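You operate a simulated robot arm through the tools that you are given. There is no shell and no other tool.

Carry out the task below with a simulated robot arm. There is one attempt and no reset: what you move stays moved.

Task
Put things in order on the top of the oil bench. At the end: the yellow lock stands where the blue relief valve stood; the gold shim from the top of the oil bench stands where the yellow lock stood; the green plug gauge stands on top of the white paper pad; the blue relief valve from the top of the oil bench stands where the green plug gauge stood; whatever was shut is shut again. Leave all else as you found it, and nothing knocked over.

Only the result counts: the job must be done as asked and must still hold three seconds after the hand-in. Knocking over, shifting, dropping, spilling or breaking anything else fails it.

Robot
A 6-joint arm with a two-finger gripper, fixed in place. Base frame: the origin is at the foot of the arm, x ahead of it, y to its left, z up; the work surface is at about z = 0. Units: m, rad, N and s.
With the tool pointing down near the work surface it reaches from about 0.18 to 0.48 m from the base axis. Its first joint turns from -1.152 to 1.152 rad. Payload 1.76 kg.
The TCP is the grasp point between the finger pads, 0.029 m short of the fingertips. In the tool frame z runs along the fingers and y along their closing line. Largest opening 0.082 m; the body of the gripper starts 0.058 m behind the TCP.
Orientation is told as [roll, pitch, yaw] about the base's x, y, z axes, in that order, counted from this pose: with the fingers straight down and closing along the base's y, the tool's x points along the base's -x, its y along +y and its z along -z.

Tools
- The arm moves only by the tool drive_tool. Its argument "commands" is one flat list of numbers, 7 for each row, row after row: the shift along the tool's x, y, z in m, then the turn, a rotation vector about the tool's x, y, z in rad, then the finger opening in m, from 0 to 0.082. In form: [dx, dy, dz, wx, wy, wz, grip, dx, dy, dz, wx, wy, wz, grip, ...]. A call has 1 to 20 rows; each row shifts and turns the commanded pose from where the row before left it, along the tool's axes as they then stand. A row lasts 0.2 s, in which the tool goes at most 0.05 m and 0.15 rad; a call with a longer step from one row to the next is refused whole, and so is a gripper value outside its range. A pose out of reach is approached as far as the arm can. The call stops where the force on the tool passes 40 N (or 10 N more than at its start, if that is more) or the arm is blocked; 0.2 s more then pass. The fingers move at their own pace and stop on an object; they squeeze with about 22 N. The grip force told is the motor's: it shows also when the fingers shut on nothing. Time passes only in rows, and 0.2 s behind the last, so rows that do not move let the fingers close. The reply holds the time, the measured pose of the TCP, the force on the tool along the base axes, the opening and the grip force, in the units named above and with some noise, with the torque about the TCP (base axes, N m) and any sound that the robot's microphone picked up.
- Cameras (640 x 400 px; columns grow to the right, rows downward): "scene" is fixed at [0.0304, 0.3241, 0.4292]; the picture's right is [-0.88, -0.47, 0.00], its down [-0.24, 0.46, -0.86] and it looks along [0.40, -0.76, -0.52] (base axes); focal length 299 px, centre (320, 200). "wrist" rides on the gripper at [0.079, 0.004, -0.089] in the tool frame; the picture's right is [-0.05, 1.00, 0.00], its down [-0.71, -0.04, -0.71] and it looks along [-0.71, -0.04, 0.71] (tool axes); focal length 256 px, centre (320, 200).
- camera(camera): a new picture of that camera. No time passes.
- locate(camera, pixels): for up to 12 pixels [column, row] of the newest picture of that camera ("zoom" is the newest enlarged one), the place [x, y, z] in the base frame of the surface seen there, good to about 0.002 m, but the place of the scene camera against the robot may be out by one fixed shift of up to 0.012 m in any direction. No time passes.
- close_up(camera, box): a new picture of the part [left, top, right, bottom] of that camera's present view, enlarged. No time passes.
- hand_in(): hands the job in; it is judged then, once.

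Leave the gripper open and the arm clear of the work at the hand-in unless told otherwise.

The tools are called after "Emit:" as a command line: name --argument value ..., lists and objects as JSON in quotes. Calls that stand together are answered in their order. drive_tool: Moves the arm, as the interface text tells. Its arguments: {"type":"object","properties":{"commands":{"type":"array","items":{"type":"number"}}},"required":["commands"]} The other tools are called the same way: camera (camera) takes a picture; locate (camera, pixels) gives the place of the surface under pixels of a picture; close_up (camera, box) takes an enlarged picture of a part of a camera's view; hand_in () hands the job in.

At the start:

```text
t: 0.0
ee_pos: [0.296, -0.0264, 0.2921]
tool_rot: [0.0, 0.0, 0.0]
ft_force: [0.2, -1.4, 1.2]
ft_torque: [0.01, -0.01, 0.0]
gripper_width: 0.082
grip_force: 0.0
```

scene: 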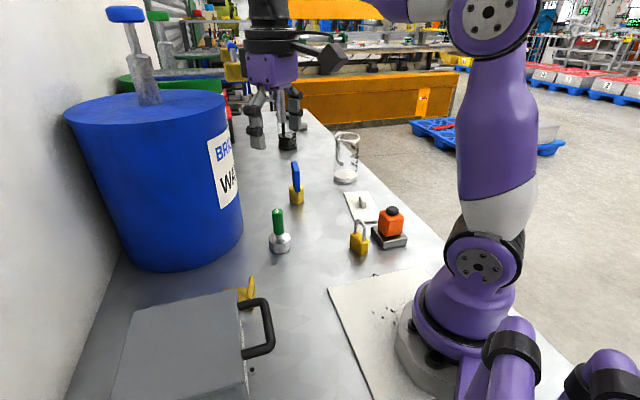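
wrist: 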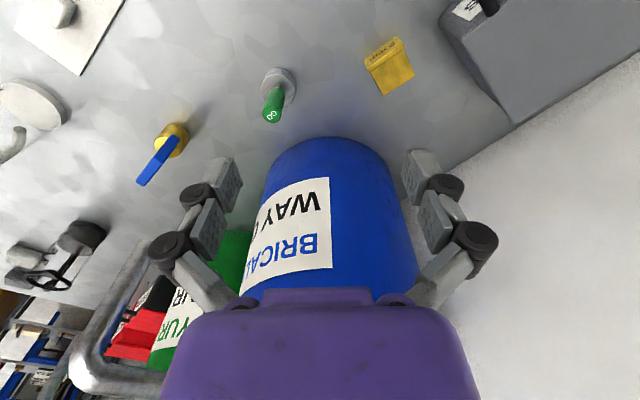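

I start by looking over the bench: a blue barrel, a grey box with a black handle, a green plug gauge near (280,232), a blue relief valve near (296,185), a yellow lock near (359,238), a pad near (362,206), a gold item near (247,290). I take enlarged views next.

Emit:
close_up --camera "scene" --box '[220, 110, 440, 260]'

Emit:
close_up --camera "scene" --box '[90, 240, 310, 400]'

Emit:
close_up --camera "wrist" --box '[0, 0, 640, 200]'

```text
2.67 times, centred on (330, 185) of scene
```

zoom: 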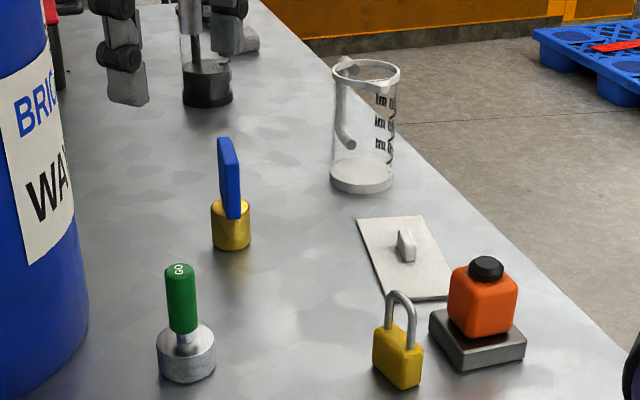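

```text
2.50 times, centred on (200, 320) of scene
```

zoom: 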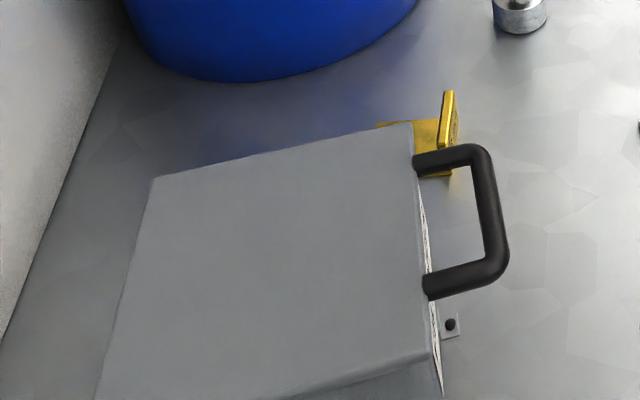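

```text
1.00 times, centred on (320, 100) of wrist (not enlarged: the box is as wide or as high as the picture)
```

zoom: 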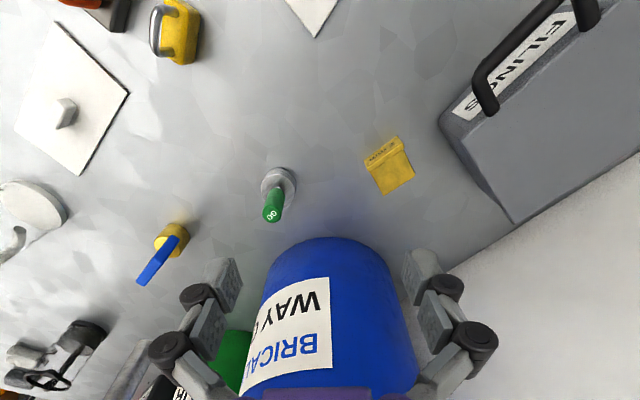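

I look closer at the pad with the nub, the shim, and the far end of the bench to identify which things are which.

Emit:
close_up --camera "scene" --box '[320, 170, 420, 260]'

Emit:
close_up --camera "scene" --box '[220, 60, 380, 160]'

Emit:
close_up --camera "scene" --box '[220, 260, 290, 310]'

Emit:
close_up --camera "wrist" --box '[340, 0, 640, 140]'

Emit:
close_up --camera "wrist" --box '[0, 0, 220, 140]'

```text
4.44 times, centred on (370, 215) of scene
```

zoom: 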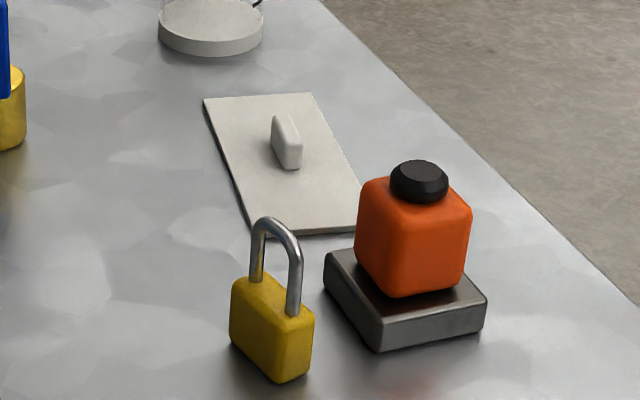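

```text
4.00 times, centred on (300, 110) of scene
```

zoom: 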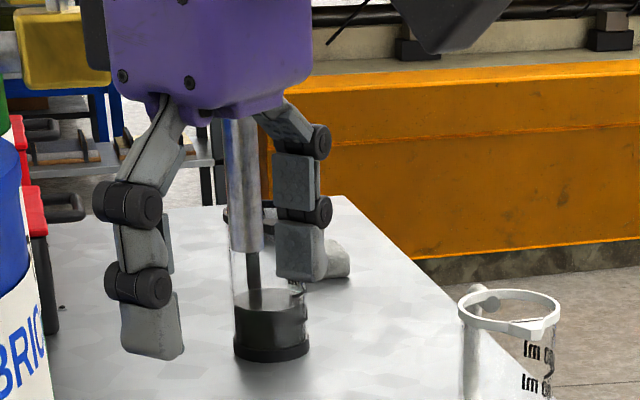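

```text
8.00 times, centred on (255, 285) of scene
```

zoom: 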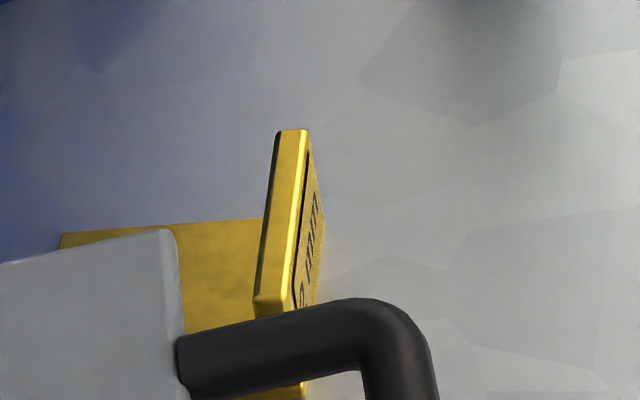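

```text
2.13 times, centred on (490, 70) of wrist
```

zoom: 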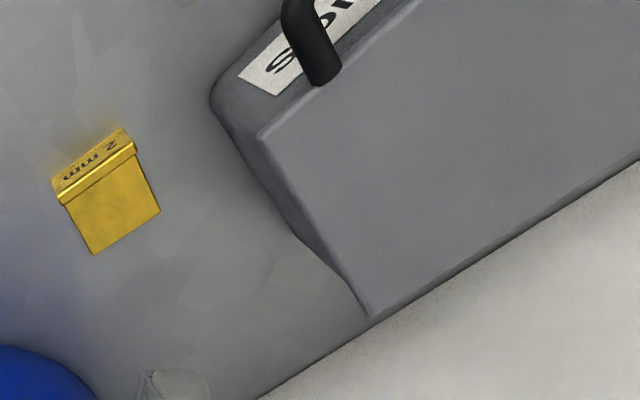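

```text
2.86 times, centred on (110, 70) of wrist
```

zoom: 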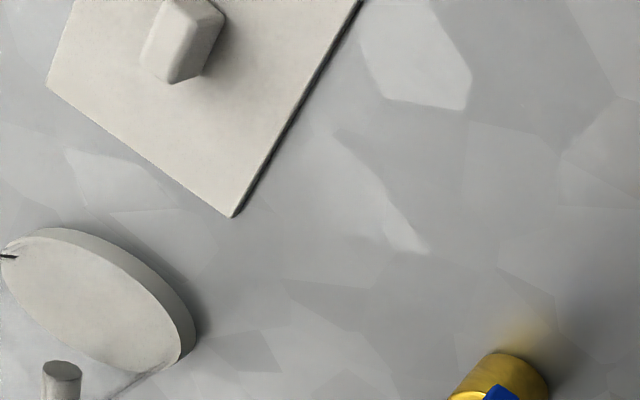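

The shim is an L-shaped gold piece with an upright "2 mm" tab; the white pad carries a small nub. I now read the positions of these things from both cameras.

Emit:
camera --camera "wrist"

Emit:
locate --camera "wrist" --pixels '[[272, 103], [280, 80], [172, 138], [150, 170], [178, 128], [384, 52], [372, 62], [402, 43], [381, 95], [414, 80], [80, 74], [62, 12]]'

Emit:
camera --camera "scene"

Emit:
locate --camera "scene" --pixels '[[278, 211], [280, 247], [296, 165], [296, 200], [359, 250], [359, 222], [345, 193], [368, 191], [378, 221], [356, 223], [363, 202], [390, 243]]'

```text
taken
```

wrist: 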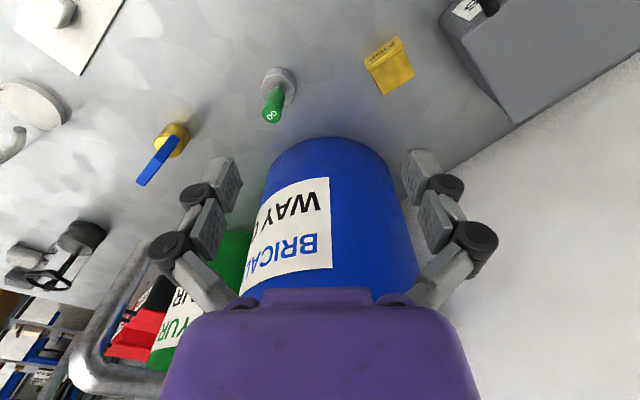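

```text
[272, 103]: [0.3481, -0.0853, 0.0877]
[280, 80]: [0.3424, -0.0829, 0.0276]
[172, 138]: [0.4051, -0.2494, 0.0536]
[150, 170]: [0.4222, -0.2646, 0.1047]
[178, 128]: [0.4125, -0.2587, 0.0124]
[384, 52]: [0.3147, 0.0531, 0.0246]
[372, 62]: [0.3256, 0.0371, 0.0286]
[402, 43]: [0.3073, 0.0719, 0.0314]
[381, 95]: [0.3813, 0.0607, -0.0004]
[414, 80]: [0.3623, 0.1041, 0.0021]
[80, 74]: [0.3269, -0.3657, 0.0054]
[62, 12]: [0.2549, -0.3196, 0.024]
```

```text
taken
```

scene: 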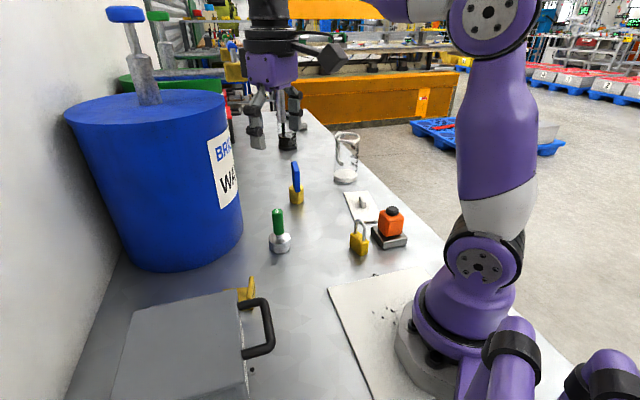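

```text
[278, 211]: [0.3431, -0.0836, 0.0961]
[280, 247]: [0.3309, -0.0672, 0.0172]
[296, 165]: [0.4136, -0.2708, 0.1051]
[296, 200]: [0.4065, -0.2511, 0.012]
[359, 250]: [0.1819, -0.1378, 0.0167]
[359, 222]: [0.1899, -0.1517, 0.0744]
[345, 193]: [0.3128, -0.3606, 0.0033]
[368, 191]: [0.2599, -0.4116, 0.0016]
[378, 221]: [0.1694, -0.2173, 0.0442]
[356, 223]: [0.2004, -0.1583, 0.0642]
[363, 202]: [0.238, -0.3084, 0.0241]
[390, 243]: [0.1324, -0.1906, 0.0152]
```

The layout so far: plug gauge near (0.345,-0.084), relief valve near (0.41,-0.255), lock near (0.185,-0.14), pad around (0.25,-0.31), shim around (0.34,0.06). No cycle is involved: plug → pad, then valve → plug's place, then lock → valve's place, then shim → lock's place. First I move the arm back a bit at height to see things better from the wrist.

Emit:
drive_tool --commands '[0.025, -0.02, 0, 0, 0, 0, 0.082, 0.025, -0.02, 0, 0, 0, 0, 0.082, 0.025, -0.02, 0, 0, 0, 0, 0.082, 0.015, -0.02, 0, 0, 0, 0, 0.082, 0, 0, 0, 0, 0, 0, 0.082]'

Emit:
camera --camera "wrist"

Emit:
camera --camera "scene"

```text
t: 1.2
ee_pos: [0.2058, -0.1073, 0.2915]
tool_rot: [0.0, -0.002, 0.0]
ft_force: [0.5, 0.2, 0.7]
ft_torque: [0.0, 0.0, 0.04]
gripper_width: 0.082
grip_force: 0.0
```

```text
taken
```

wrist: 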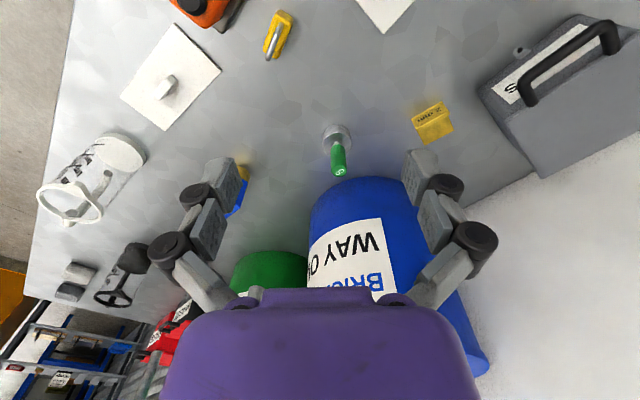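

```text
taken
```

scene: 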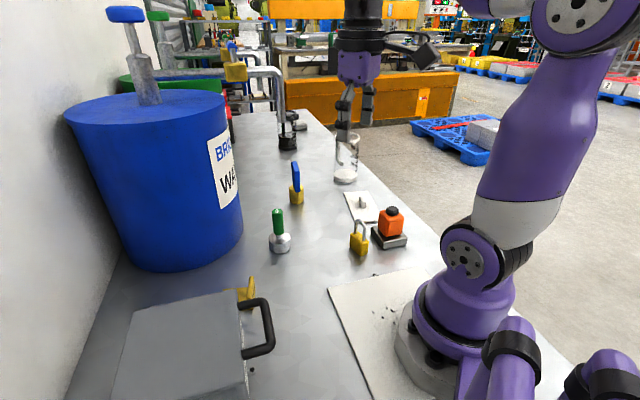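

Now the wrist view shows the bench widely. I read positions of the pad corners, nub, lock, plug, shim and surrounding obstacles.

Emit:
locate --camera "wrist" --pixels '[[121, 95], [174, 25], [220, 71], [165, 130], [166, 82], [165, 95], [337, 132], [338, 160], [278, 40], [283, 15], [271, 55], [122, 152]]'

Emit:
locate --camera "wrist" --pixels '[[414, 119], [440, 103], [443, 122], [424, 143], [452, 129], [420, 124], [530, 98], [617, 45], [480, 95], [541, 178], [350, 215], [520, 48]]'

Emit:
close_up --camera "wrist" --box '[100, 0, 300, 140]'

Emit:
close_up --camera "wrist" --box '[290, 70, 490, 200]'

```text
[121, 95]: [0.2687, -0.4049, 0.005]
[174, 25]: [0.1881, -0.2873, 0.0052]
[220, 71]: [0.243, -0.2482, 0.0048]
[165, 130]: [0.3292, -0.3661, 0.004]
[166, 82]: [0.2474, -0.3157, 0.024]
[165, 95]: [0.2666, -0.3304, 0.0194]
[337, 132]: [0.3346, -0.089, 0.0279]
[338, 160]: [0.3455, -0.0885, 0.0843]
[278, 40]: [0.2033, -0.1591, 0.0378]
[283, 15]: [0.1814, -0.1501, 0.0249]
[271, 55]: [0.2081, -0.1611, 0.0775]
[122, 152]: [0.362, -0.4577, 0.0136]
```

```text
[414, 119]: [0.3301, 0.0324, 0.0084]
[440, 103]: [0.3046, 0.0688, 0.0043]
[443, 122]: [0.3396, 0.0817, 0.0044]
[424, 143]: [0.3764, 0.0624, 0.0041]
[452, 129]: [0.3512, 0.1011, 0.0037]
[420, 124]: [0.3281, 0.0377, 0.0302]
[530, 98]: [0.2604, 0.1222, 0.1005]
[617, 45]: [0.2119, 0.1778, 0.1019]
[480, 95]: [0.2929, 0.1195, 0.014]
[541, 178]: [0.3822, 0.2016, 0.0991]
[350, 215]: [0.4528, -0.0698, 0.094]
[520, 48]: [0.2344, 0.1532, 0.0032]
```

```text
2.86 times, centred on (200, 70) of wrist
```

zoom: 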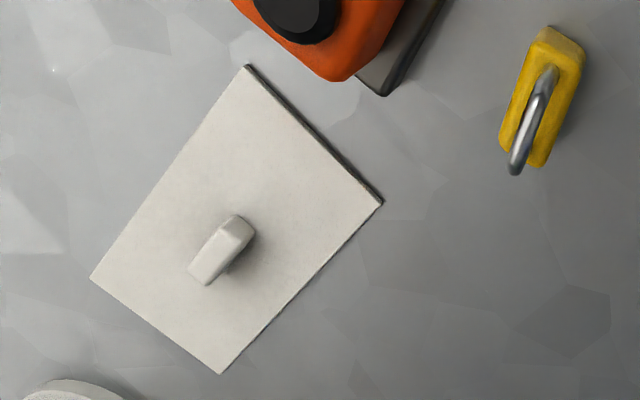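

```text
3.08 times, centred on (390, 135) of wrist
```

zoom: 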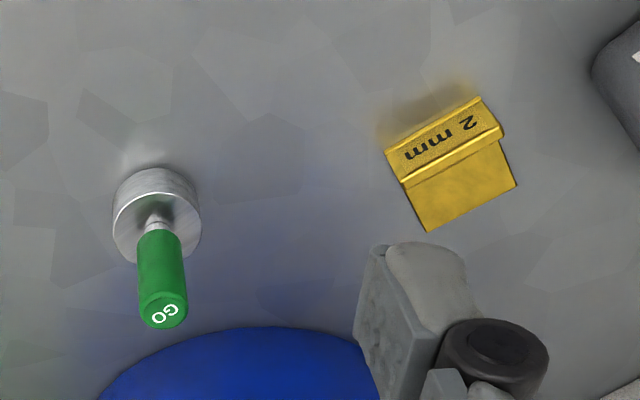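

Pad is about 0.144 × 0.07 m, 5 mm thick, centred near (0.257,-0.327), with the nub near its centre. I measure the plug gauge and the shim in the zoomed picture.

Emit:
locate --camera "zoom" --pixels '[[163, 310], [145, 303], [181, 303], [160, 270], [158, 240], [118, 225], [196, 225], [157, 172], [155, 185], [130, 200], [185, 195], [157, 222]]'

Emit:
locate --camera "zoom" --pixels '[[385, 155], [478, 98], [403, 182], [502, 132], [432, 145], [450, 158], [428, 230], [516, 185], [412, 200], [500, 145], [460, 185], [480, 200]]'

```text
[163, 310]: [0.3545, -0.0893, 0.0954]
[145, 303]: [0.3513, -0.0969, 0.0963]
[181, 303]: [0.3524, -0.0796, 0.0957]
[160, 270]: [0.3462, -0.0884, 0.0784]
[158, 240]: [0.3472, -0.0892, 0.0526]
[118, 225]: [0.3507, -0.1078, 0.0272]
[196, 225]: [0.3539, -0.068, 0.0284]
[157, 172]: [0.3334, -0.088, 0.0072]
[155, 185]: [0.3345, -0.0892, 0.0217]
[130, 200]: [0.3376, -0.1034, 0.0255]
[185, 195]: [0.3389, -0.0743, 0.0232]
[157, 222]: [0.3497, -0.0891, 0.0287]
```

```text
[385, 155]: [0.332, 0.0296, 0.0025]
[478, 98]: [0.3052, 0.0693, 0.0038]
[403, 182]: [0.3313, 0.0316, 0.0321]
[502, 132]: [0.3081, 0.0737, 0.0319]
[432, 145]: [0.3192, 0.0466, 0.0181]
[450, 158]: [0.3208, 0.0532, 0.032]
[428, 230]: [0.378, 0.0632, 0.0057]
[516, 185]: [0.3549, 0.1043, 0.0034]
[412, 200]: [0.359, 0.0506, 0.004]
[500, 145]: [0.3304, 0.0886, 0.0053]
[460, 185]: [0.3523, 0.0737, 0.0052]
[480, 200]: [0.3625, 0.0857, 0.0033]
```

The plug gauge axis is at about (0.354,-0.088): base radius 0.02 with top at z 0.028, green handle radius about 0.0085 up to z 0.096. Before going there I check how close the barrel comes, at several heights in the scene view.

Emit:
locate --camera "scene" --pixels '[[230, 120], [220, 100], [240, 200], [242, 225], [225, 250], [170, 268], [200, 95], [66, 118], [145, 95], [346, 140], [346, 178], [288, 145]]'

Emit:
close_up --camera "scene" --box '[260, 150, 330, 260]'

```text
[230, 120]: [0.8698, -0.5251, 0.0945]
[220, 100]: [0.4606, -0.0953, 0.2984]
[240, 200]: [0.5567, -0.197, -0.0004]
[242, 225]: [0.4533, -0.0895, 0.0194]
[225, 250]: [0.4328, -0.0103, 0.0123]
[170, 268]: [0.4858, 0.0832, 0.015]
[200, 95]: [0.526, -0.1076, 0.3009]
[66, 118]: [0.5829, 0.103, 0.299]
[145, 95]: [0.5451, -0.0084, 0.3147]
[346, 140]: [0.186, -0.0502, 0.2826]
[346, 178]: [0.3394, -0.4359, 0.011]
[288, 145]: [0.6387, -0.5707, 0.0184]
```

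```text
3.64 times, centred on (295, 205) of scene
```

zoom: 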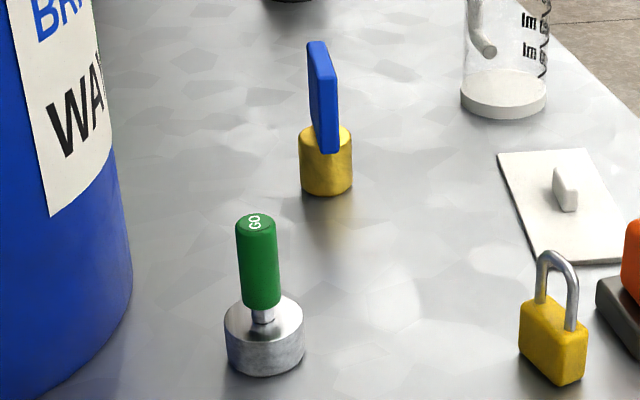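

The barrel front is around x 0.435, so about 0.1 m clear from the gauge. I move to above the gauge at z 0.2 with the fingers open.

Emit:
drive_tool --commands '[-0.0296, 0.0037, 0.0184, 0, 0, 0, 0.082, -0.0296, 0.0037, 0.0184, 0, 0, 0, 0.082, -0.0296, 0.0037, 0.0184, 0, 0, 0, 0.082, -0.0296, 0.0037, 0.0184, 0, 0, 0, 0.082, -0.0296, 0.0036, 0.0184, 0, 0, 0, 0.082, 0, 0, 0, 0, 0, 0, 0.082]'

Emit:
camera --camera "wrist"

```text
t: 2.6
ee_pos: [0.3544, -0.088, 0.2011]
tool_rot: [0.001, -0.003, 0.001]
ft_force: [0.2, -0.4, -0.2]
ft_torque: [0.02, 0.01, 0.0]
gripper_width: 0.0822
grip_force: 0.1
```

```text
taken
```

wrist: 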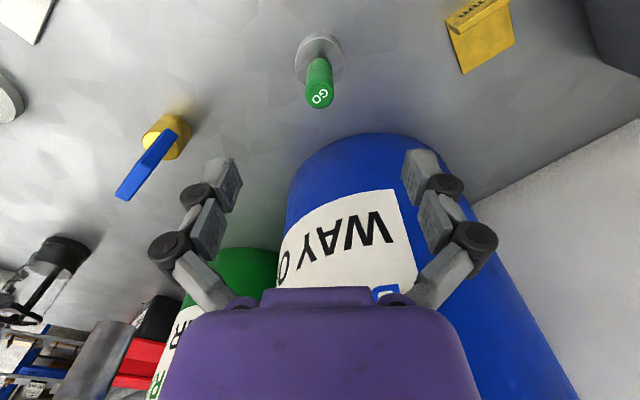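

I check the gauge's position from this nearer view, and take the chance to measure the valve too.

Emit:
locate --camera "wrist" --pixels '[[320, 98], [307, 92], [333, 92], [318, 75], [318, 62], [296, 55], [344, 55], [320, 35]]'

Emit:
close_up --camera "wrist" --box '[100, 90, 220, 210]'

```text
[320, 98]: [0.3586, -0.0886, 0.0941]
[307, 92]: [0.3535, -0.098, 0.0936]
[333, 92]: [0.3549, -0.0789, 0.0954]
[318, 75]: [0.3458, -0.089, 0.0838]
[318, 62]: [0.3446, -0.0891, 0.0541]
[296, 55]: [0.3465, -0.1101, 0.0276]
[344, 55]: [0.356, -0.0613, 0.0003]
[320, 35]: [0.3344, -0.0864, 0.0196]
```

```text
3.33 times, centred on (160, 150) of wrist
```

zoom: 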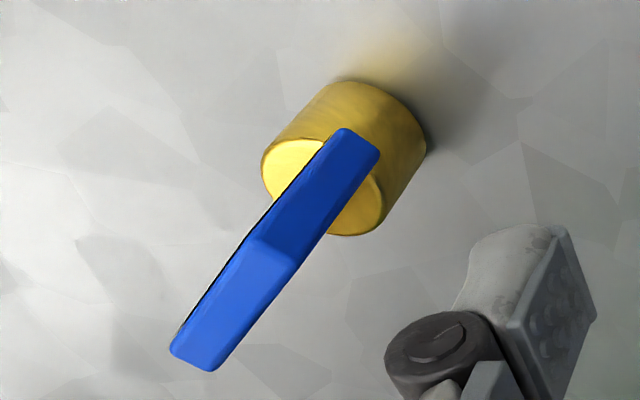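

The gauge axis reads (0.3545,-0.0885), right under the tool. I also read the valve's shape in the zoomed picture before moving down.

Emit:
locate --camera "zoom" --pixels '[[195, 352], [235, 320], [280, 265], [258, 240], [290, 275], [342, 130], [375, 152], [275, 165], [370, 215], [340, 88], [423, 130], [330, 190]]'

Emit:
drive_tool --commands '[0, 0, 0.03, 0, 0, 0, 0.082, 0, 0, 0.03, 0, 0, 0, 0.082, 0, 0, 0.025, 0, 0, 0, 0.082, 0, 0, 0.025, 0, 0, 0, 0.082, 0, 0, 0.02, 0, 0, 0, 0.082, 0, 0, 0, 0, 0, 0, 0.082]'

Emit:
camera --camera "wrist"

Emit:
camera --camera "scene"

```text
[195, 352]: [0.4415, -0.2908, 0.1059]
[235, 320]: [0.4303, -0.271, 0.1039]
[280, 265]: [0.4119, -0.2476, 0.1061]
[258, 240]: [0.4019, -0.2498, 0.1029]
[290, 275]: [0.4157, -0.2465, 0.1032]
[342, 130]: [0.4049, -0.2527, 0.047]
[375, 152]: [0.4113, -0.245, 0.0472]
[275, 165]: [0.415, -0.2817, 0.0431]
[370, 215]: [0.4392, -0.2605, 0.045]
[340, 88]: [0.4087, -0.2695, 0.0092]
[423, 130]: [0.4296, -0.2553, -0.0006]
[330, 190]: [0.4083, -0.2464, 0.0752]
```

```text
t: 4.0
ee_pos: [0.3533, -0.0883, 0.0703]
tool_rot: [0.0, 0.0, 0.001]
ft_force: [1.3, -0.5, 0.3]
ft_torque: [0.0, -0.01, 0.0]
gripper_width: 0.0821
grip_force: 0.0
```

```text
taken
```

wrist: 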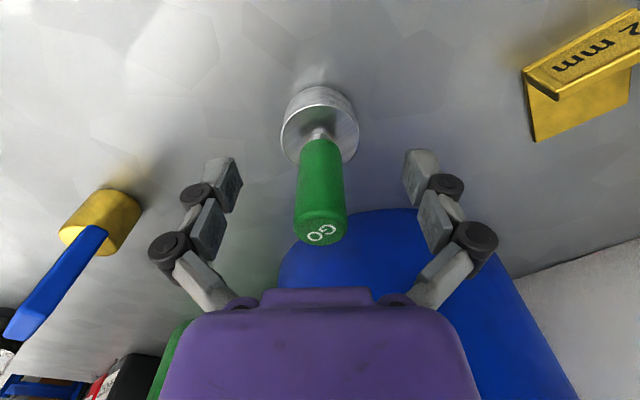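

```text
taken
```

scene: 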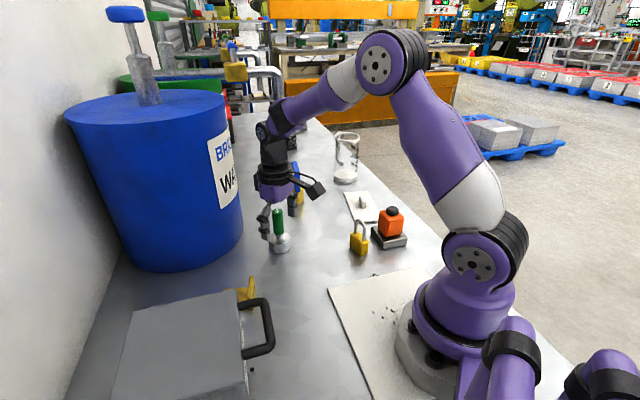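

The handle sits centred between the fingers (around column 320). I close the fingers on it.

Emit:
drive_tool --commands '[0, 0, 0, 0, 0, 0, 0.03, 0, 0, 0, 0, 0, 0, 0.01, 0, 0, 0, 0, 0, 0, 0.0, 0, 0, 0, 0, 0, 0, 0.0]'

```text
t: 5.0
ee_pos: [0.3537, -0.0879, 0.0708]
tool_rot: [0.001, -0.003, 0.0]
ft_force: [0.5, 0.0, 5.6]
ft_torque: [-0.02, -0.06, -0.04]
gripper_width: 0.0222
grip_force: 21.9
```

Gripped: opening 0.022 with 22 N. I lift it gently to z about 0.12 and look.

Emit:
drive_tool --commands '[0, 0, -0.01, 0, 0, 0, 0.0, 0, 0, -0.02, 0, 0, 0, 0.0, 0, 0, -0.03, 0, 0, 0, 0.0, 0, 0, -0.03, 0, 0, 0, 0.0, 0, 0, 0, 0, 0, 0, 0.0]'

Emit:
camera --camera "scene"

Emit:
camera --camera "wrist"

```text
t: 6.2
ee_pos: [0.3528, -0.0894, 0.1603]
tool_rot: [0.001, -0.002, 0.0]
ft_force: [0.3, 0.0, -2.9]
ft_torque: [0.01, 0.05, 0.0]
gripper_width: 0.0221
grip_force: 22.0
```

```text
taken
```

scene: 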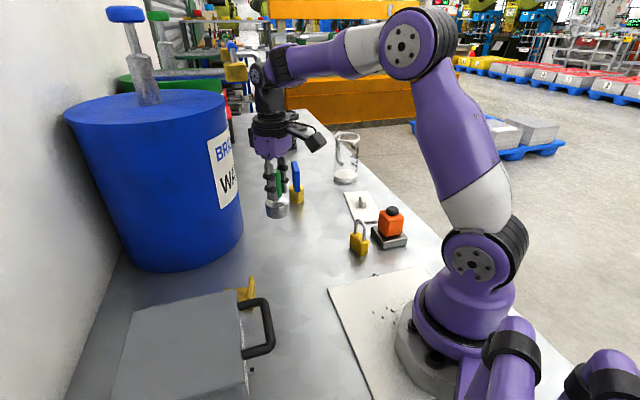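

```text
taken
```

wrist: 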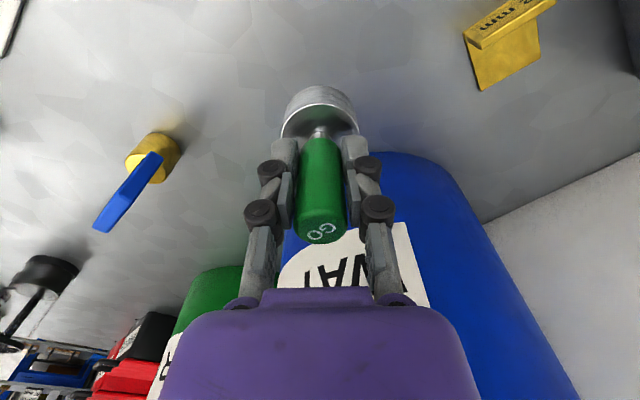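

The gauge hangs straight in the grip (about 0.3 kg). I raise it and carry it over toward the near half of the pad, at z 0.22, to view the pad and nub from there.

Emit:
drive_tool --commands '[0, 0, -0.03, 0, 0, 0, 0.0, 0, 0, -0.03, 0, 0, 0, 0.0, 0.02, -0.033, 0, 0, 0, 0, 0.0, 0.02, -0.033, 0, 0, 0, 0, 0.0, 0.02, -0.033, 0, 0, 0, 0, 0.0, 0.02, -0.033, 0, 0, 0, 0, 0.0, 0.02, -0.033, 0, 0, 0, 0, 0.0, 0.02, -0.035, 0, 0, 0, 0, 0.0, 0, 0, 0, 0, 0, 0, 0.0]'

Emit:
camera --camera "wrist"

Emit:
close_up --camera "scene" --box '[300, 130, 440, 260]'

```text
t: 8.2
ee_pos: [0.2356, -0.2899, 0.2189]
tool_rot: [0.0, 0.0, 0.001]
ft_force: [0.0, -0.5, -2.6]
ft_torque: [0.02, -0.03, -0.03]
gripper_width: 0.0224
grip_force: 21.8
```

```text
taken
```

wrist: 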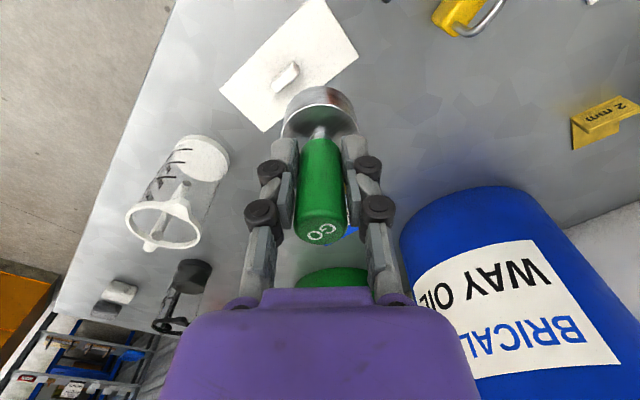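

```text
3.08 times, centred on (370, 195) of scene
```

zoom: 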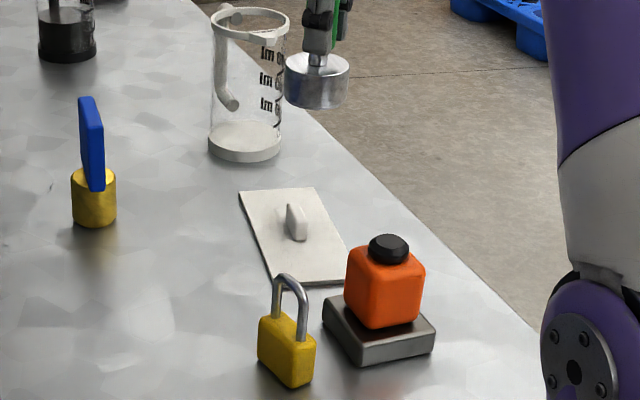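

I enlarge the pad in the wrist view to measure the nub's footprint and the pad edges.

Emit:
close_up --camera "wrist" --box '[210, 0, 370, 140]'

```text
2.86 times, centred on (290, 70) of wrist
```

zoom: 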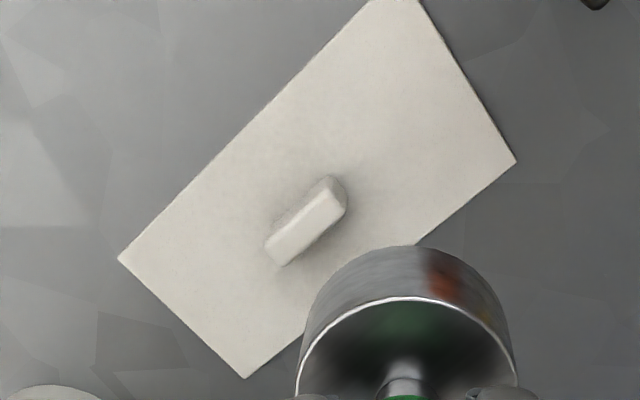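

Emit:
locate --camera "zoom" --pixels '[[120, 260], [245, 376], [514, 162], [385, 5], [328, 178], [346, 195], [267, 243], [285, 265], [345, 212], [300, 232], [420, 5], [365, 0]]'

Emit:
locate --camera "wrist" --pixels '[[358, 56], [219, 90], [262, 131], [302, 2], [325, 2], [445, 20], [470, 30], [450, 5], [320, 110], [290, 130], [350, 130], [205, 160]]'

```text
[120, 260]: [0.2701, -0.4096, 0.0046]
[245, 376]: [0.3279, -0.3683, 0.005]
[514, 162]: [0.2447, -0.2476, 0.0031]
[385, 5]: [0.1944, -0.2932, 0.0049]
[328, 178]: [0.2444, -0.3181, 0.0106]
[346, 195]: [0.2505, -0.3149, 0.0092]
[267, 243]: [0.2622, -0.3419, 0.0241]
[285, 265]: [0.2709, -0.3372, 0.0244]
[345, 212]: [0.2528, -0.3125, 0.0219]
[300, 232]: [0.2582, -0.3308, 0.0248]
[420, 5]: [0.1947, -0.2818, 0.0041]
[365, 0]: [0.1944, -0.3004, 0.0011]
```

```text
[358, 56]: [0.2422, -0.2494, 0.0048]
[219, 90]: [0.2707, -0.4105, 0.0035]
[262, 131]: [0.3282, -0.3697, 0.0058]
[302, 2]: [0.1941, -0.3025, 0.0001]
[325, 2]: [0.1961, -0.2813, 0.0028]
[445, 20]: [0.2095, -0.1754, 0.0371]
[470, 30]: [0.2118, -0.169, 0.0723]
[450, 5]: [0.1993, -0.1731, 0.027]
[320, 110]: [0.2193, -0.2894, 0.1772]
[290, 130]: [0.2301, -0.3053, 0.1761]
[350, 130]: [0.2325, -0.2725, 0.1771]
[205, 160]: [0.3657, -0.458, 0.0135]
```

Nub: about 0.03 × 0.01 m, centred on the pad and lying along its long axis. The free spot on the near half is about (0.2305,-0.2917). I lower the gauge there to just above the pad.

Emit:
drive_tool --commands '[0.0035, -0.0037, 0.03, 0, 0, 0, 0.0, 0, 0, 0.03, 0, 0, 0, 0.0, 0, 0, 0.03, 0, 0, 0, 0.0, 0, 0, 0.025, 0, 0, 0, 0.0, 0, 0, 0.018, 0, 0, 0, 0.0, 0, 0, 0.006, 0, 0, 0, 0.0, 0, 0, 0, 0, 0, 0, 0.0]'

Emit:
camera --camera "wrist"

Emit:
close_up --camera "scene" --box '[310, 150, 430, 260]'

```text
t: 9.8
ee_pos: [0.2314, -0.2935, 0.0821]
tool_rot: [0.0, -0.001, -0.001]
ft_force: [0.2, -0.3, -3.1]
ft_torque: [0.0, 0.0, 0.02]
gripper_width: 0.0224
grip_force: 22.1
```

```text
taken
```

wrist: 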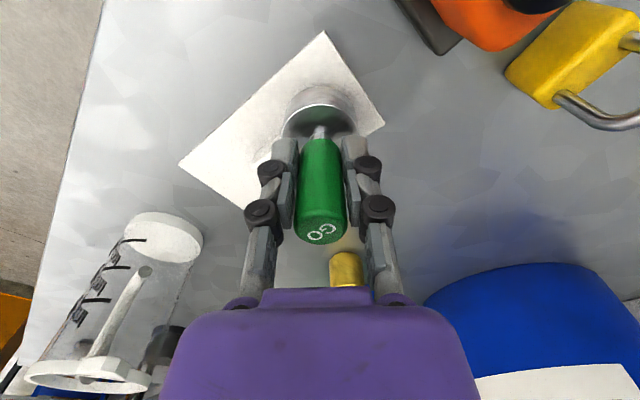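

```text
3.64 times, centred on (370, 205) of scene
```

zoom: 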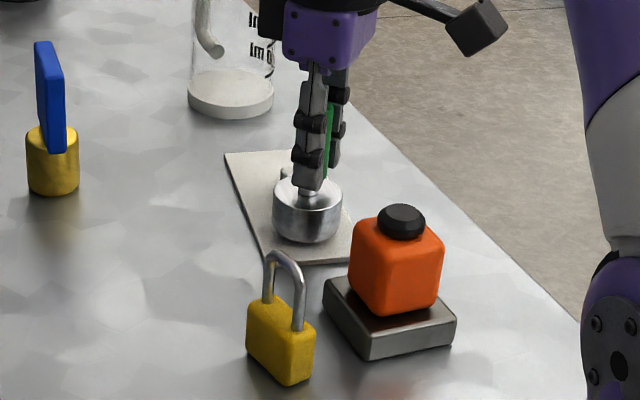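

The gauge is over the near half of the pad, clear of the nub and the edge. I lower in small steps to contact.

Emit:
drive_tool --commands '[0, 0, 0.003, 0, 0, 0, 0.0, 0, 0, 0.002, 0, 0, 0, 0.0, 0, 0, 0.0015, 0, 0, 0, 0.0, 0, 0, 0, 0, 0, 0, 0.0]'

```text
t: 10.8
ee_pos: [0.2301, -0.2923, 0.0758]
tool_rot: [-0.002, -0.003, -0.001]
ft_force: [-0.4, 0.7, 8.8]
ft_torque: [0.0, -0.02, 0.0]
gripper_width: 0.0226
grip_force: 22.0
```

Contact is felt (about 9 N upward). I ease off slightly, open the fingers and rise straight up.

Emit:
drive_tool --commands '[0, 0, -0.0008, 0, 0, 0, 0.0, 0, 0, 0, 0, 0, 0, 0.026, 0, 0, 0, 0, 0, 0, 0.035, 0, 0, 0, 0, 0, 0, 0.055, 0, 0, 0, 0, 0, 0, 0.06]'

Emit:
camera --camera "wrist"

```text
t: 12.0
ee_pos: [0.2297, -0.2918, 0.0758]
tool_rot: [0.0, 0.0, 0.0]
ft_force: [0.0, 0.3, -0.4]
ft_torque: [0.0, -0.01, 0.03]
gripper_width: 0.0601
grip_force: 0.1
```

```text
taken
```

wrist: 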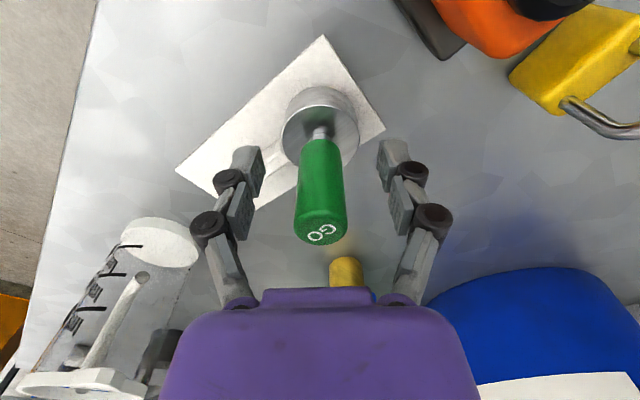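

The gauge stands on the pad by itself. I rise straight up to z about 0.22.

Emit:
drive_tool --commands '[0, 0, -0.02, 0, 0, 0, 0.06, 0, 0, -0.03, 0, 0, 0, 0.06, 0, 0, -0.04, 0, 0, 0, 0.06, 0, 0, -0.04, 0, 0, 0, 0.07, 0, 0, -0.02, 0, 0, 0, 0.082, 0, 0, 0, 0, 0, 0, 0.082]'

Emit:
camera --camera "wrist"

Emit:
camera --camera "scene"

```text
t: 13.4
ee_pos: [0.2288, -0.2939, 0.2239]
tool_rot: [0.001, 0.0, 0.0]
ft_force: [-0.8, 0.5, -0.7]
ft_torque: [-0.02, 0.0, -0.04]
gripper_width: 0.0822
grip_force: 0.1
```

```text
taken
```

wrist: 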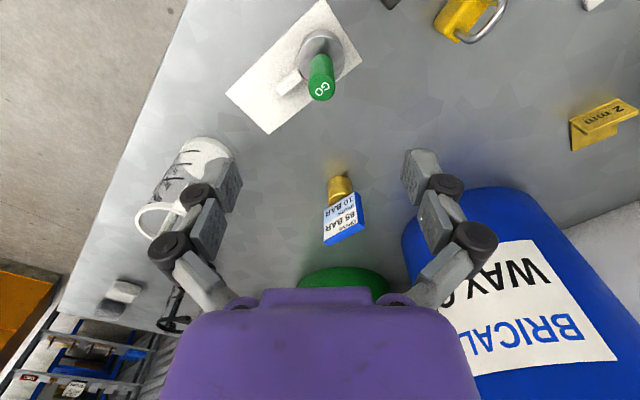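

```text
taken
```

scene: 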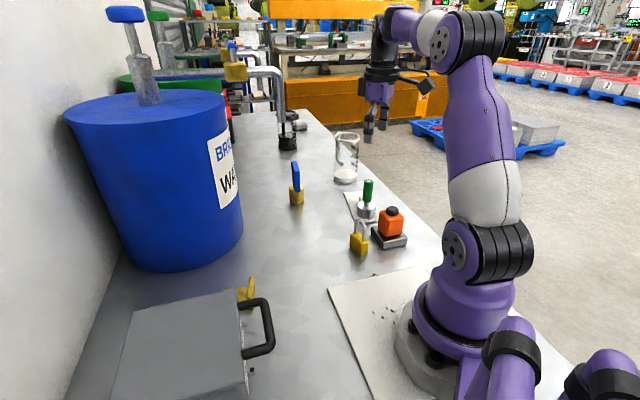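

The gauge stands upright on the pad. The valve is now in view at (340,190)-(345,230), with its label on the flag. I enlarge it.

Emit:
close_up --camera "wrist" --box '[295, 160, 395, 260]'

```text
4.00 times, centred on (345, 210) of wrist
```

zoom: 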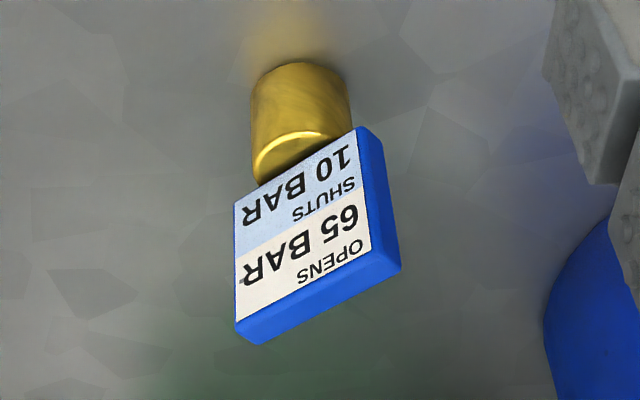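

Emit:
locate --camera "zoom" --pixels '[[352, 132], [240, 200], [238, 318], [370, 245], [397, 268], [258, 340], [255, 120], [347, 105], [300, 68], [300, 110], [270, 165], [310, 230]]'

```text
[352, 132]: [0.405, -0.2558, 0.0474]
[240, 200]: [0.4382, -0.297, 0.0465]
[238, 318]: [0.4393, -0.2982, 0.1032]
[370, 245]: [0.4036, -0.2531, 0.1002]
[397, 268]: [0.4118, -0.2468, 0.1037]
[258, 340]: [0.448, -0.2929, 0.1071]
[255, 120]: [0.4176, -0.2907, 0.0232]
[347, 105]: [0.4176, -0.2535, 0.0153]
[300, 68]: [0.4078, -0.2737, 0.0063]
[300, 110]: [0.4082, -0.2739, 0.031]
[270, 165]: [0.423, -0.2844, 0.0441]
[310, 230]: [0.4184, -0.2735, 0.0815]
```

Valve: flag centre (0.426,-0.273), flag along (0.625,-0.781), 0.0105 thick, z 0.047–0.105; brass cylinder radius about 0.018. I turn the tool by yaw -0.896 so the fingers close across the flag, then move toward it at height and see whether the arm reaches.

Emit:
drive_tool --commands '[0, 0, 0, 0, 0, 0.149333, 0.082, 0, 0, 0, 0, 0, 0.149333, 0.082, 0, 0, 0, 0, 0, 0.149333, 0.082, 0, 0, 0, 0, 0, 0.149333, 0.082, 0, 0, 0, 0, 0, 0.149333, 0.082, 0, 0, 0, 0, 0, 0.149333, 0.082, -0.0197, 0.0329, 0, 0, 0, 0, 0.082, -0.0197, 0.0329, 0, 0, 0, 0, 0.082, -0.0197, 0.0329, 0, 0, 0, 0, 0.082, -0.0197, 0.0329, 0, 0, 0, 0, 0.082, 0, 0, 0, 0, 0, 0, 0.082]'

Emit:
camera --camera "wrist"

Emit:
camera --camera "scene"

```text
t: 15.8
ee_pos: [0.3494, -0.2641, 0.2166]
tool_rot: [-0.001, -0.002, -0.896]
ft_force: [-0.1, -0.9, 0.3]
ft_torque: [0.0, 0.01, 0.0]
gripper_width: 0.0822
grip_force: 0.0
out of reach, approached as far as the arm can: row 9, 10
```

```text
taken
```

wrist: 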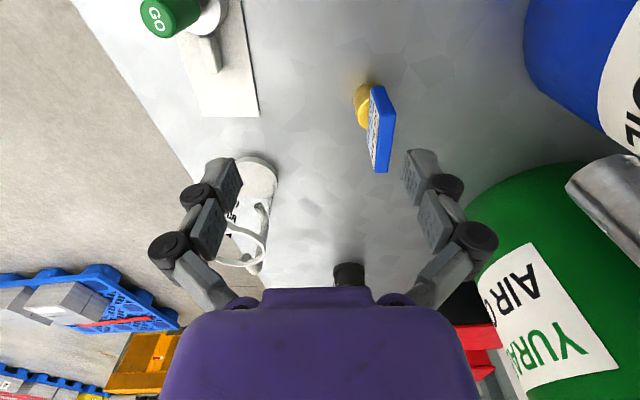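

```text
taken
```

scene: 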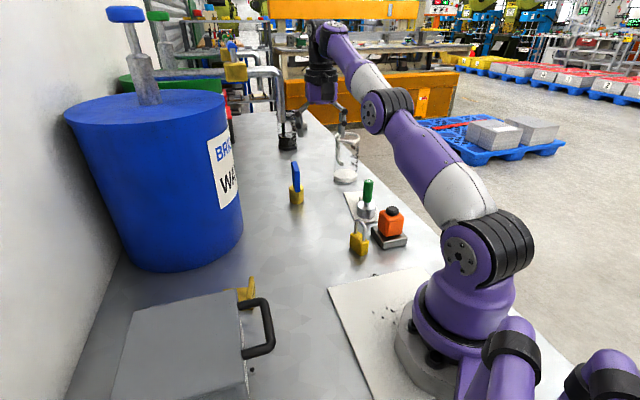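

Rows 9 and 10 were out of reach at this height, so the reach is a dome of about 0.48 m; the valve at 0.505 m needs a tilted tool. I back off to a reachable point first and see where the commanded pose stands.

Emit:
drive_tool --commands '[0.016, -0.0272, 0, 0, 0, 0, 0.082, 0.016, -0.0272, 0, 0, 0, 0, 0.082, 0, 0, 0, 0, 0, 0, 0.082]'

```text
t: 16.6
ee_pos: [0.2863, -0.2729, 0.2184]
tool_rot: [0.001, 0.0, -0.898]
ft_force: [-0.9, -0.9, 0.1]
ft_torque: [0.0, 0.0, 0.03]
gripper_width: 0.082
grip_force: 0.1
```

The command gets clipped to what is reached, so I go by the measured pose: about (0.287,-0.273,0.218). I now tilt the tool 0.25 rad about its closing axis so the fingers point outward, and go to a hover about 0.07 m back from the flag along the tilted axis.

Emit:
drive_tool --commands '[0, 0, 0, 0, -0.125, 0, 0.082, 0, 0, 0, 0, -0.125, 0, 0.082, -0.011, 0.0271, 0.0201, 0, 0, 0, 0.082, -0.011, 0.0271, 0.0201, 0, 0, 0, 0.082, -0.011, 0.0271, 0.0201, 0, 0, 0, 0.082, -0.011, 0.0271, 0.0201, 0, 0, 0, 0.082, 0, 0, 0, 0, 0, 0, 0.082]'

Emit:
camera --camera "wrist"

Emit:
camera --camera "scene"

```text
t: 18.2
ee_pos: [0.4093, -0.2568, 0.1515]
tool_rot: [0.003, -0.256, -0.905]
ft_force: [-7.1, -40.4, 6.4]
ft_torque: [4.24, -0.72, 0.59]
gripper_width: 0.0821
grip_force: 0.1
```

```text
taken
```

wrist: 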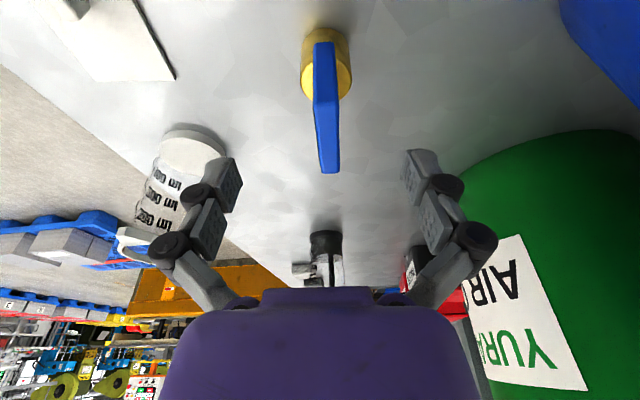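

```text
taken
```

scene: 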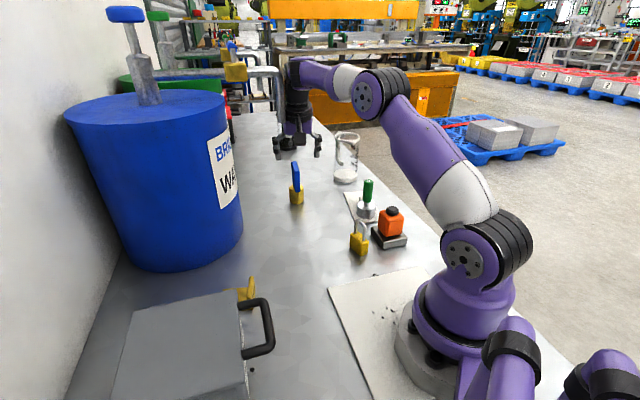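

The force reads 40 N along -y with a torque of 4.2 N m: the tool body is touching something on its +y side. Before moving I find out what is near by reading the places of the green barrel and other objects in the current view.

Emit:
locate --camera "wrist" --pixels '[[540, 200], [460, 170], [480, 300], [600, 160], [640, 240], [500, 150], [580, 140], [470, 350], [600, 40], [620, 300], [430, 330], [410, 270]]'

Emit:
close_up --camera "scene" --box '[220, 40, 380, 180]'

Emit:
locate --camera "scene" --pixels '[[265, 70], [240, 75], [281, 85], [281, 105], [235, 90], [300, 65], [288, 145], [285, 125], [293, 95], [140, 85], [225, 85], [230, 110]]'

```text
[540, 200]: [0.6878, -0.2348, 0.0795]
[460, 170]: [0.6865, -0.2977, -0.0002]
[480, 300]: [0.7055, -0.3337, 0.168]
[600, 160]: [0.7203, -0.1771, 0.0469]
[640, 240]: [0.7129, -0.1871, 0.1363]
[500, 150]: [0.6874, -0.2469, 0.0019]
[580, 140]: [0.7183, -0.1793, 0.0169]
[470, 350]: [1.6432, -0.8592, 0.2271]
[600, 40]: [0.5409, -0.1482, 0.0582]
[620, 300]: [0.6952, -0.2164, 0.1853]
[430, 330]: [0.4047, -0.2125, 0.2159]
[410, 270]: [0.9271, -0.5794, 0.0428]
```

```text
2.86 times, centred on (300, 110) of scene
```

zoom: 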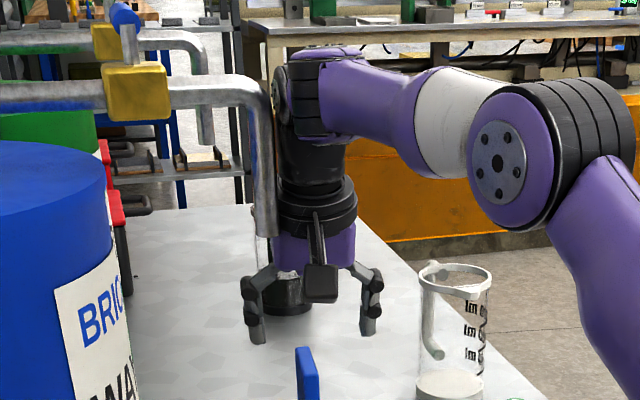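

```text
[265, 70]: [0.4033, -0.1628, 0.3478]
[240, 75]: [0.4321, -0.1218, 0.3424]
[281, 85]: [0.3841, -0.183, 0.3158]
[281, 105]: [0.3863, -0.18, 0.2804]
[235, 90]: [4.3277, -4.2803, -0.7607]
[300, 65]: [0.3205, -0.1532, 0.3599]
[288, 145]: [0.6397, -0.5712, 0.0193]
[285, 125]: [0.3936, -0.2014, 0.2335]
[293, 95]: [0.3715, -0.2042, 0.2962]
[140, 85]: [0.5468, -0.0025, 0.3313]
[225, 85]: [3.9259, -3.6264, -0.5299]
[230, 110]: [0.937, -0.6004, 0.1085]
```

The cause is found: an overhanging steel pipe comes from behind and drops down at about (0.404,-0.196), ending near z 0.25 (once corrected for the scene camera's shift of about (-0.011,+0.005)). The tool's flange leans against it. I back off at once toward -y, away from the pipe.

Emit:
drive_tool --commands '[-0.0083, -0.0133, 0.0022, 0, 0, 0, 0.082, -0.0083, -0.0133, 0.0022, 0, 0, 0, 0.082, 0, 0, 0, 0, 0, 0, 0.082]'

Emit:
close_up --camera "scene" --box '[220, 40, 380, 180]'

```text
t: 19.0
ee_pos: [0.4005, -0.2843, 0.149]
tool_rot: [0.0, -0.25, -0.895]
ft_force: [0.4, 0.2, -0.5]
ft_torque: [0.02, -0.01, 0.01]
gripper_width: 0.0822
grip_force: 0.1
```

```text
2.86 times, centred on (300, 110) of scene
```

zoom: 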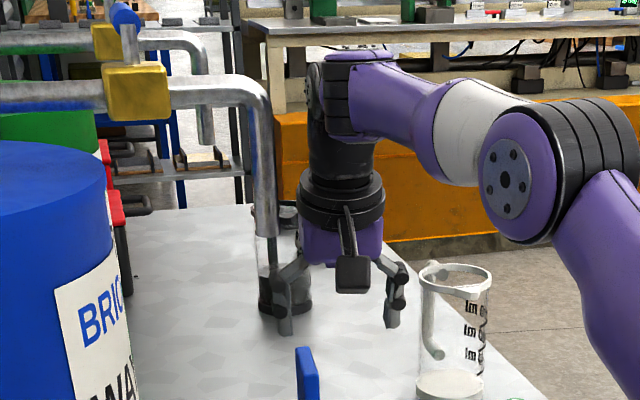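

The contact is gone and the pipe looks unchanged. I now turn the tool to yaw about -0.4 (keeping the tilt), so its upper part leans toward -x, away from the pipe, and then hover over the valve at z 0.143.

Emit:
drive_tool --commands '[0, 0, 0, -0.0307, 0, -0.1202, 0.082, 0, 0, 0, -0.0307, 0, -0.1202, 0.082, 0, 0, 0, -0.0307, 0, -0.1202, 0.082, 0, 0, 0, -0.0307, 0, -0.1202, 0.082, -0.0083, 0.01035, 0.0052, 0, 0, 0, 0.082, -0.0083, 0.01035, 0.0052, 0, 0, 0, 0.082, 0, 0, 0, 0, 0, 0, 0.082]'

Emit:
camera --camera "wrist"

Emit:
close_up --camera "scene" --box '[220, 40, 380, 210]'

```text
t: 20.6
ee_pos: [0.426, -0.2712, 0.1409]
tool_rot: [0.0, -0.249, -0.399]
ft_force: [0.0, -0.2, 0.2]
ft_torque: [0.04, -0.02, 0.0]
gripper_width: 0.082
grip_force: 0.0
```

```text
taken
```

wrist: 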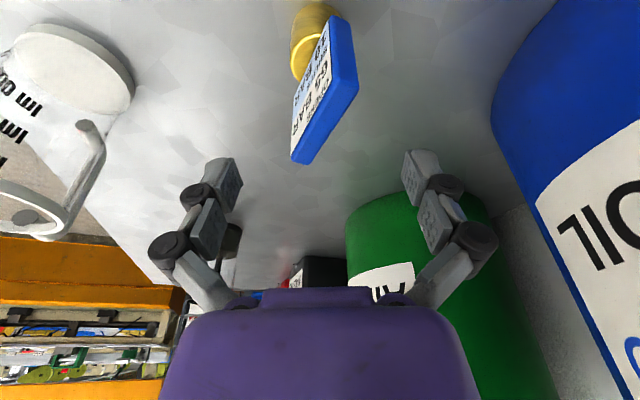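

```text
2.35 times, centred on (300, 125) of scene
```

zoom: 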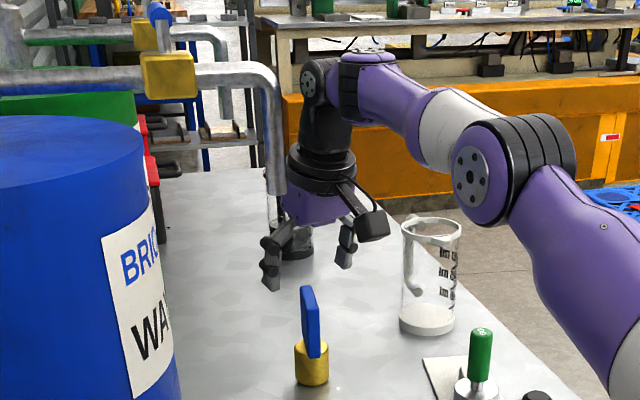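

It reached the hover cleanly with no contact. I measure the flag's top from here.

Emit:
locate --camera "wrist" --pixels '[[295, 158], [308, 163], [354, 88], [334, 75], [325, 120], [345, 50], [335, 18], [300, 45], [325, 140], [300, 100]]'

Emit:
close_up --camera "wrist" --box '[260, 0, 400, 180]'

```text
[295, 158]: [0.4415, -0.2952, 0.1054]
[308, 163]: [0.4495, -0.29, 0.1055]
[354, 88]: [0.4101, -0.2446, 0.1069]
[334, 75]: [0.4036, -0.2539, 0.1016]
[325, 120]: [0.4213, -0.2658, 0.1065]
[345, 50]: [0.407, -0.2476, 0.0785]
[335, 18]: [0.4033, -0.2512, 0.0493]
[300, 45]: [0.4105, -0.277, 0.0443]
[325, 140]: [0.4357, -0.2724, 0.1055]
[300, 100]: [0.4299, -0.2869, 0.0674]
```

```text
2.22 times, centred on (330, 90) of wrist
```

zoom: 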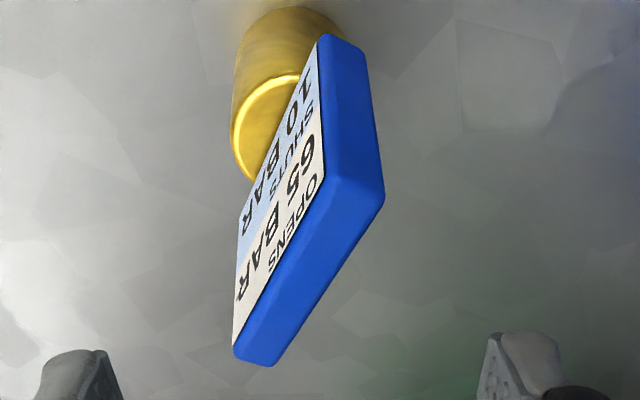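

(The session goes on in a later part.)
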